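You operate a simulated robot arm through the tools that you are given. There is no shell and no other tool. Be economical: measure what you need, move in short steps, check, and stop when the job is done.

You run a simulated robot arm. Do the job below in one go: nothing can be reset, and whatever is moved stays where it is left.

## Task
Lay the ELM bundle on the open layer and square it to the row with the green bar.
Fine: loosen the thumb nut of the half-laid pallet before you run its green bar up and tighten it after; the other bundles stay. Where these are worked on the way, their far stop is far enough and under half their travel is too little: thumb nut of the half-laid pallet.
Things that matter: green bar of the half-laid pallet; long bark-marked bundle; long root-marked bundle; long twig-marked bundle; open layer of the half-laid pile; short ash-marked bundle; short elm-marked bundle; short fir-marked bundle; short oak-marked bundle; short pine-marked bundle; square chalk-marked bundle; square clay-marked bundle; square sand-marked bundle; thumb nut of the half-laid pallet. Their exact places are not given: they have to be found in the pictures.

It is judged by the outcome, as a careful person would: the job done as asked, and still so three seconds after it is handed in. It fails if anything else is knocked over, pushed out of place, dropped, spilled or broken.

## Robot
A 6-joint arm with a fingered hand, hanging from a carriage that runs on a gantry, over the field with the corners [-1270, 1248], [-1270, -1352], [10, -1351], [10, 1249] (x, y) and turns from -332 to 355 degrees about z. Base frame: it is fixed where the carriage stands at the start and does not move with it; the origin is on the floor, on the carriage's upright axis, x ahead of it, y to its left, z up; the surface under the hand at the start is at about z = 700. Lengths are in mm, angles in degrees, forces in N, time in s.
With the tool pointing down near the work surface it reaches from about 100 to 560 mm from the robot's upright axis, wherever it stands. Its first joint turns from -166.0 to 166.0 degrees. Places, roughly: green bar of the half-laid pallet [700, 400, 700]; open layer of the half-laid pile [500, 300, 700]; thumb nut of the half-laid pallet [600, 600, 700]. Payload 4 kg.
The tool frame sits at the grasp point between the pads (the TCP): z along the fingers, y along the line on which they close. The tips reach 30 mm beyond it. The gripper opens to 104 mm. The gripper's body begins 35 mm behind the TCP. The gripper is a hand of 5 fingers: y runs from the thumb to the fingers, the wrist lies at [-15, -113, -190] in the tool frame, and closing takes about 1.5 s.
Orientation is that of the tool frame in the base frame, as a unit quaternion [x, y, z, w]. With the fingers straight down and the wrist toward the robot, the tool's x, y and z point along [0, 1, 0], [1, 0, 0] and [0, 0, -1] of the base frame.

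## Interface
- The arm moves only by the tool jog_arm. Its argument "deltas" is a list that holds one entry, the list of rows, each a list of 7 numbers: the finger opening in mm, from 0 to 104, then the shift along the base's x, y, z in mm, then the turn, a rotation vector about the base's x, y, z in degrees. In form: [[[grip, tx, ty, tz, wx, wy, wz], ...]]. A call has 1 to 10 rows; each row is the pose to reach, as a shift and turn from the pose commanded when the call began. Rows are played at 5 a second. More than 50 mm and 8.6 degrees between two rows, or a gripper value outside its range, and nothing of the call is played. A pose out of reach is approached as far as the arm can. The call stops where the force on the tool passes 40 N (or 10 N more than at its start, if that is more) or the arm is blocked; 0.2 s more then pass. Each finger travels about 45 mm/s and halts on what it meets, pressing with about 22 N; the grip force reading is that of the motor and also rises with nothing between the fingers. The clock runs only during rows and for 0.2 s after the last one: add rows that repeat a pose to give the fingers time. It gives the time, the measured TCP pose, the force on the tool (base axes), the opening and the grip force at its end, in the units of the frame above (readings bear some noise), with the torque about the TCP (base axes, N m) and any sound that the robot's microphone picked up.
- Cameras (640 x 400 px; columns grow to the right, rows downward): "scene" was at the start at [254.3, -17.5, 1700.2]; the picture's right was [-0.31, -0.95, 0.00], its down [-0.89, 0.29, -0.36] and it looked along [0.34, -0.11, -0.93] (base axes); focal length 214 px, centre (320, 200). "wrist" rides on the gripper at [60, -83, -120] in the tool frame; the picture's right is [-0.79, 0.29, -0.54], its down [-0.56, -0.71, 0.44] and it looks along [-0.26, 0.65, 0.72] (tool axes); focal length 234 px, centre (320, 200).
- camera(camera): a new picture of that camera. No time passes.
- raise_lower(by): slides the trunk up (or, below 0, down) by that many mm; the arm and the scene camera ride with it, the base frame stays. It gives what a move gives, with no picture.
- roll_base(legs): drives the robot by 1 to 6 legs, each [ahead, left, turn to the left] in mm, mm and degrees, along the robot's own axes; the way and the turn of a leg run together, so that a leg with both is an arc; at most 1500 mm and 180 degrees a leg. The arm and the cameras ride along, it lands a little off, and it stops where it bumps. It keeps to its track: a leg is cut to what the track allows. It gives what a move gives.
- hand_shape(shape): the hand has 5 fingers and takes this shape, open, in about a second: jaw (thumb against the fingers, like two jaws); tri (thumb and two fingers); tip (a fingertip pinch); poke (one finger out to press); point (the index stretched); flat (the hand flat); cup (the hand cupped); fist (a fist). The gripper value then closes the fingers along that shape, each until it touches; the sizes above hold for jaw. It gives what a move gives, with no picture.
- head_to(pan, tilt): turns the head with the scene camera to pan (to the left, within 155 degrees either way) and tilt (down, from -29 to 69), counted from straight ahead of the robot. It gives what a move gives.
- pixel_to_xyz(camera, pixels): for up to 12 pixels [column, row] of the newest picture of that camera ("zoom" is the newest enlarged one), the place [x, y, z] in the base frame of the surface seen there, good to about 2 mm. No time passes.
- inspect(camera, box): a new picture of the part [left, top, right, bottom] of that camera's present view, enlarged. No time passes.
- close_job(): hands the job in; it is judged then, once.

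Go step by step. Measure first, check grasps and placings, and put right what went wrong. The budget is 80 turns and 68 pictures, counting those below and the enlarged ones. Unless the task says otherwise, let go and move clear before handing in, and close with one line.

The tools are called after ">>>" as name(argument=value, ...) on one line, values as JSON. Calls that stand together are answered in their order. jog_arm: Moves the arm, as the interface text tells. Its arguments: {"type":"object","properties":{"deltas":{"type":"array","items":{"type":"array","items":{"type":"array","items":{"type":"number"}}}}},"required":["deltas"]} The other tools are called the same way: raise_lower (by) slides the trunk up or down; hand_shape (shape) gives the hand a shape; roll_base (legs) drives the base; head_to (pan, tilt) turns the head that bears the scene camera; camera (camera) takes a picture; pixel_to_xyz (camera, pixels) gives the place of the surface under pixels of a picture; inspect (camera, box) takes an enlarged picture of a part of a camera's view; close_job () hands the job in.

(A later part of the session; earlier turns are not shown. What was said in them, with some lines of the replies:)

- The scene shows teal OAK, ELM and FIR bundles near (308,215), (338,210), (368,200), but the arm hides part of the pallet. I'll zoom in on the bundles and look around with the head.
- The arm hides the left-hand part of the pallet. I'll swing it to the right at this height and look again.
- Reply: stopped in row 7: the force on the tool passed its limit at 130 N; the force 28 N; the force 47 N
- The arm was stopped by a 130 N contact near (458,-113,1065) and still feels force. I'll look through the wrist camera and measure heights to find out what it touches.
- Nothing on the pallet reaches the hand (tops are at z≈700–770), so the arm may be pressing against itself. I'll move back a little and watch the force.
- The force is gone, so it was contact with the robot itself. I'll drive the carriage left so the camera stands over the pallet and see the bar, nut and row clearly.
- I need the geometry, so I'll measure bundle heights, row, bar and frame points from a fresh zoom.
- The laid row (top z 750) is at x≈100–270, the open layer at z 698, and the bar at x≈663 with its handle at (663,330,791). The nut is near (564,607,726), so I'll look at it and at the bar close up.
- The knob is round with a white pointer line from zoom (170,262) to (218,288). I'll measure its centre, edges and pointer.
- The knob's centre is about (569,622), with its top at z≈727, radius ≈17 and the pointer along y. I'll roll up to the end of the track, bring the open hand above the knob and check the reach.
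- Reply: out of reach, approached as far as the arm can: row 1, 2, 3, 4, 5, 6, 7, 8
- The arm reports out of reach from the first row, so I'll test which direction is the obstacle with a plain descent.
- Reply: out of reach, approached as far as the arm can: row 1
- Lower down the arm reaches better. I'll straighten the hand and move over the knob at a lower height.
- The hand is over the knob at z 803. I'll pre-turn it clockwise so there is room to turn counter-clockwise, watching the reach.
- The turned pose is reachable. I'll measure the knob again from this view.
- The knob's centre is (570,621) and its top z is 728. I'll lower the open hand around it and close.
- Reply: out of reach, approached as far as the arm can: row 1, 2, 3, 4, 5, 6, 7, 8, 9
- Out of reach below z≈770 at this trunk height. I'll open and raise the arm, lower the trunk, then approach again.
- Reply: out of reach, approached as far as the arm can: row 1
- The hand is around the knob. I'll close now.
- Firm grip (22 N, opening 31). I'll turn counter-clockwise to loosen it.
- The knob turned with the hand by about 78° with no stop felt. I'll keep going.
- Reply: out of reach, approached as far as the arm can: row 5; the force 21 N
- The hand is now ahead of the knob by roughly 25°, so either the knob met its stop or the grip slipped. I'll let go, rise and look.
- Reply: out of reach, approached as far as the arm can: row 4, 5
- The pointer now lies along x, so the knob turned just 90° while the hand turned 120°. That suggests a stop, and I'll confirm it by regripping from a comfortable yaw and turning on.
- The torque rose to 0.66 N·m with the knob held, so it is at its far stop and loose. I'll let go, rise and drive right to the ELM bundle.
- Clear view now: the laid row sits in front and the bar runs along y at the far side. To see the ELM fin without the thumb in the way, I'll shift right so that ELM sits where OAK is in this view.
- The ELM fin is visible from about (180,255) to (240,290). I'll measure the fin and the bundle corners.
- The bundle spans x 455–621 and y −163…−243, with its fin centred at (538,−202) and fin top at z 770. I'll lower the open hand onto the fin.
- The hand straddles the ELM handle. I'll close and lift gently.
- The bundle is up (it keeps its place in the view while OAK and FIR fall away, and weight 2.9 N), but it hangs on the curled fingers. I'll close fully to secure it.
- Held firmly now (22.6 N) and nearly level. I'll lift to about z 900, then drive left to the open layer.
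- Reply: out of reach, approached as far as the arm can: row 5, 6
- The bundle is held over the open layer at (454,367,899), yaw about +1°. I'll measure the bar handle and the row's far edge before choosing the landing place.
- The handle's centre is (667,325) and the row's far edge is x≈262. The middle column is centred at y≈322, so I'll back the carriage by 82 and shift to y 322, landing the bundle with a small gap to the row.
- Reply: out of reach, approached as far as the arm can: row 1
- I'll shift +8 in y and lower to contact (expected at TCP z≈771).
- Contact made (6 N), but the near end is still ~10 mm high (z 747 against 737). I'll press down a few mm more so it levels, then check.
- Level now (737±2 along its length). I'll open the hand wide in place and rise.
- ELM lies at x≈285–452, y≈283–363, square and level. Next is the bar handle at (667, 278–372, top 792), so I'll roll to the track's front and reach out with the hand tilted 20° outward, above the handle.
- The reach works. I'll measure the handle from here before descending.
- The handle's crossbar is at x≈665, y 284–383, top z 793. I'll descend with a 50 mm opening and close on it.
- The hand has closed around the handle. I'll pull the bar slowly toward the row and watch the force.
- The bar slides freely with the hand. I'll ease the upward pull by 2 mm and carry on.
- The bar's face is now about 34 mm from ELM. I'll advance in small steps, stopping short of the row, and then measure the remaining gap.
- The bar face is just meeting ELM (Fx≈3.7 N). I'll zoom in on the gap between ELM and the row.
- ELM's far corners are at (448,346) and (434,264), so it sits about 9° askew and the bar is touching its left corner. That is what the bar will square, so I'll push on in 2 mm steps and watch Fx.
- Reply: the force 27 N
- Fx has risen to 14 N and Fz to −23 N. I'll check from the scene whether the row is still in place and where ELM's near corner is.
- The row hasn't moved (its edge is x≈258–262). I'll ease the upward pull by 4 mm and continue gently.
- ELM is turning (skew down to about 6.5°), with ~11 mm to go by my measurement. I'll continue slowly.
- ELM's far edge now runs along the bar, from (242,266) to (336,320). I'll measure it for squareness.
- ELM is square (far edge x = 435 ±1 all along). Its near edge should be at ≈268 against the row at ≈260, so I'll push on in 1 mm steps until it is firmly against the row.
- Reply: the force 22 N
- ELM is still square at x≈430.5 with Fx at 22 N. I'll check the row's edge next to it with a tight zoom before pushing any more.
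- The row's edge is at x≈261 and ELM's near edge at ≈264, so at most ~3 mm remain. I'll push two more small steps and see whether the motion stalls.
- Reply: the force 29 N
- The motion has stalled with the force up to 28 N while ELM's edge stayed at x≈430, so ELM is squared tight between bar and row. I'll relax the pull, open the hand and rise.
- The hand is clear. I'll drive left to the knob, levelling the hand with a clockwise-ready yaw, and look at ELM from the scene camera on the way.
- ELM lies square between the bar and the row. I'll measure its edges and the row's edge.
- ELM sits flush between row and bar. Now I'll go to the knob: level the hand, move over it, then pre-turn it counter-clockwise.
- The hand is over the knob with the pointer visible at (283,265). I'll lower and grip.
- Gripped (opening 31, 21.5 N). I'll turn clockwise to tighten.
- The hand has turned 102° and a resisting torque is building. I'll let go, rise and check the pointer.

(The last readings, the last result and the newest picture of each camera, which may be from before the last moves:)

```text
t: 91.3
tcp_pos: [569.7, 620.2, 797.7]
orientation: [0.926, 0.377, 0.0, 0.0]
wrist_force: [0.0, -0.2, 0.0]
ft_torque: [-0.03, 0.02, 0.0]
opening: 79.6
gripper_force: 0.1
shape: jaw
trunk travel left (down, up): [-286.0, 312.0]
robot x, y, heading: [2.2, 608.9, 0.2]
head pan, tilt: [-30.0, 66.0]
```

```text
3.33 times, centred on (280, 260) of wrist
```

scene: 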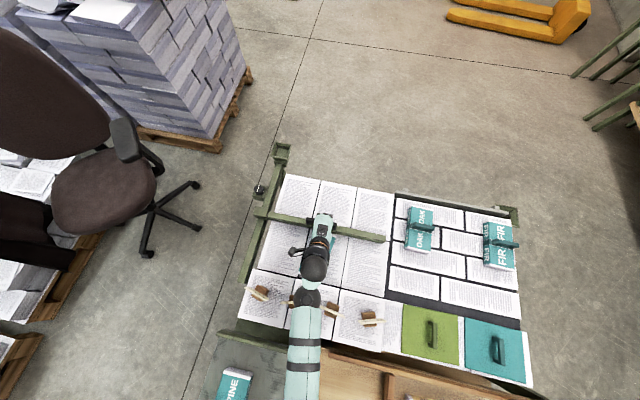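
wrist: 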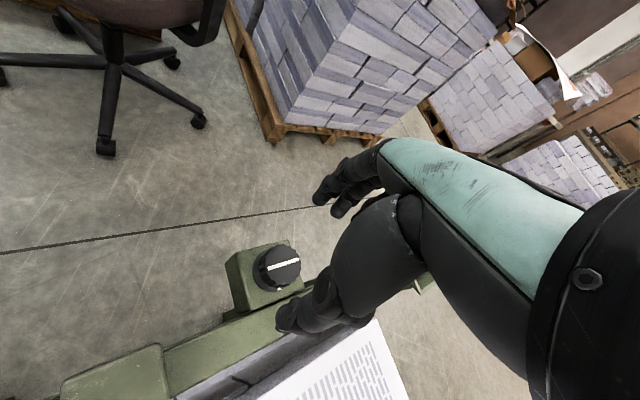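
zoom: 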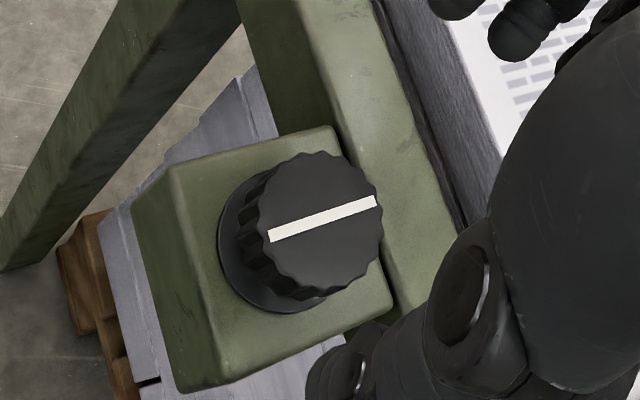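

The pointer looks back at its original setting. I'll measure its direction and take a final scene picture.

>>> pixel_to_xyz(camera="zoom", pixels=[[272, 236], [298, 227], [325, 218], [350, 210], [373, 202]])

>>> jog_arm(deltas=[[[80, 0, 0, 40, 0, 0, 8], [80, -10, 20, 80, 0, 0, 16], [80, -20, 50, 110, 0, 0, 24], [80, -20, 80, 110, 0, 0, 30]]])

>>> inspect(camera="scene", box=[240, 130, 520, 350])

>>> pixel_to_xyz(camera="zoom", pixels=[[300, 238], [332, 217], [258, 172], [318, 234], [335, 223], [325, 125]])

```text
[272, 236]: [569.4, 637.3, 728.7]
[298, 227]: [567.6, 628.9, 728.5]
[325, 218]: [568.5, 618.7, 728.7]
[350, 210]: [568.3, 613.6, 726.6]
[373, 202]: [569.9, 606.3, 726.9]
```

```text
t: 92.3
tcp_pos: [551.1, 705.6, 907.4]
orientation: [0.797, 0.604, 0.0, -0.001]
wrist_force: [0.3, 0.2, -0.1]
ft_torque: [0.02, -0.02, -0.01]
opening: 79.6
gripper_force: 0.1
shape: jaw
out of reach, approached as far as the arm can: row 3
trunk travel left (down, up): [-286.0, 312.0]
robot x, y, heading: [6.2, 612.0, 0.6]
head pan, tilt: [-30.0, 66.0]
```

```text
1.82 times, centred on (380, 240) of scene
```

zoom: 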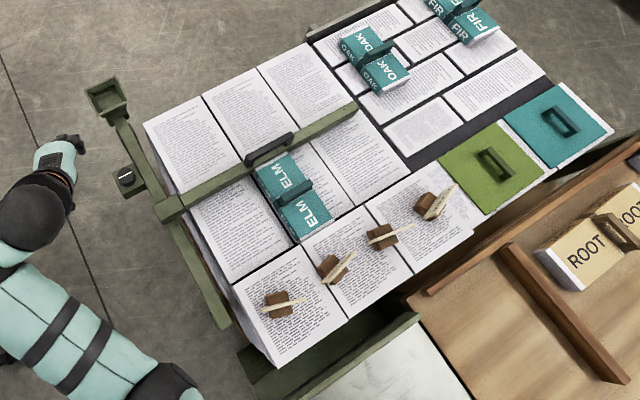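

```text
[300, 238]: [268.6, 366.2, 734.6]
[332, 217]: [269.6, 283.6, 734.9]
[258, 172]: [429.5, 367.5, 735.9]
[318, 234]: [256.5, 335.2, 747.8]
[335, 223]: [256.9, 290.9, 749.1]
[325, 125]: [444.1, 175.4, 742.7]
```

The pointer lies along y again (x 568–570 from y 606 to 637), so the nut is tight. ELM is square between the bar and the row, the other bundles haven't moved and the hand is clear, so I'm handing in.

>>> close_job()

```text
The job is handed in.
```

I laid the ELM bundle on the open layer and ran the green bar up until it sat square against the row. The thumb nut was loosened to its far stop first and tightened back to its starting mark after, the other bundles I could see in the last picture are where they were, and the job is handed in.
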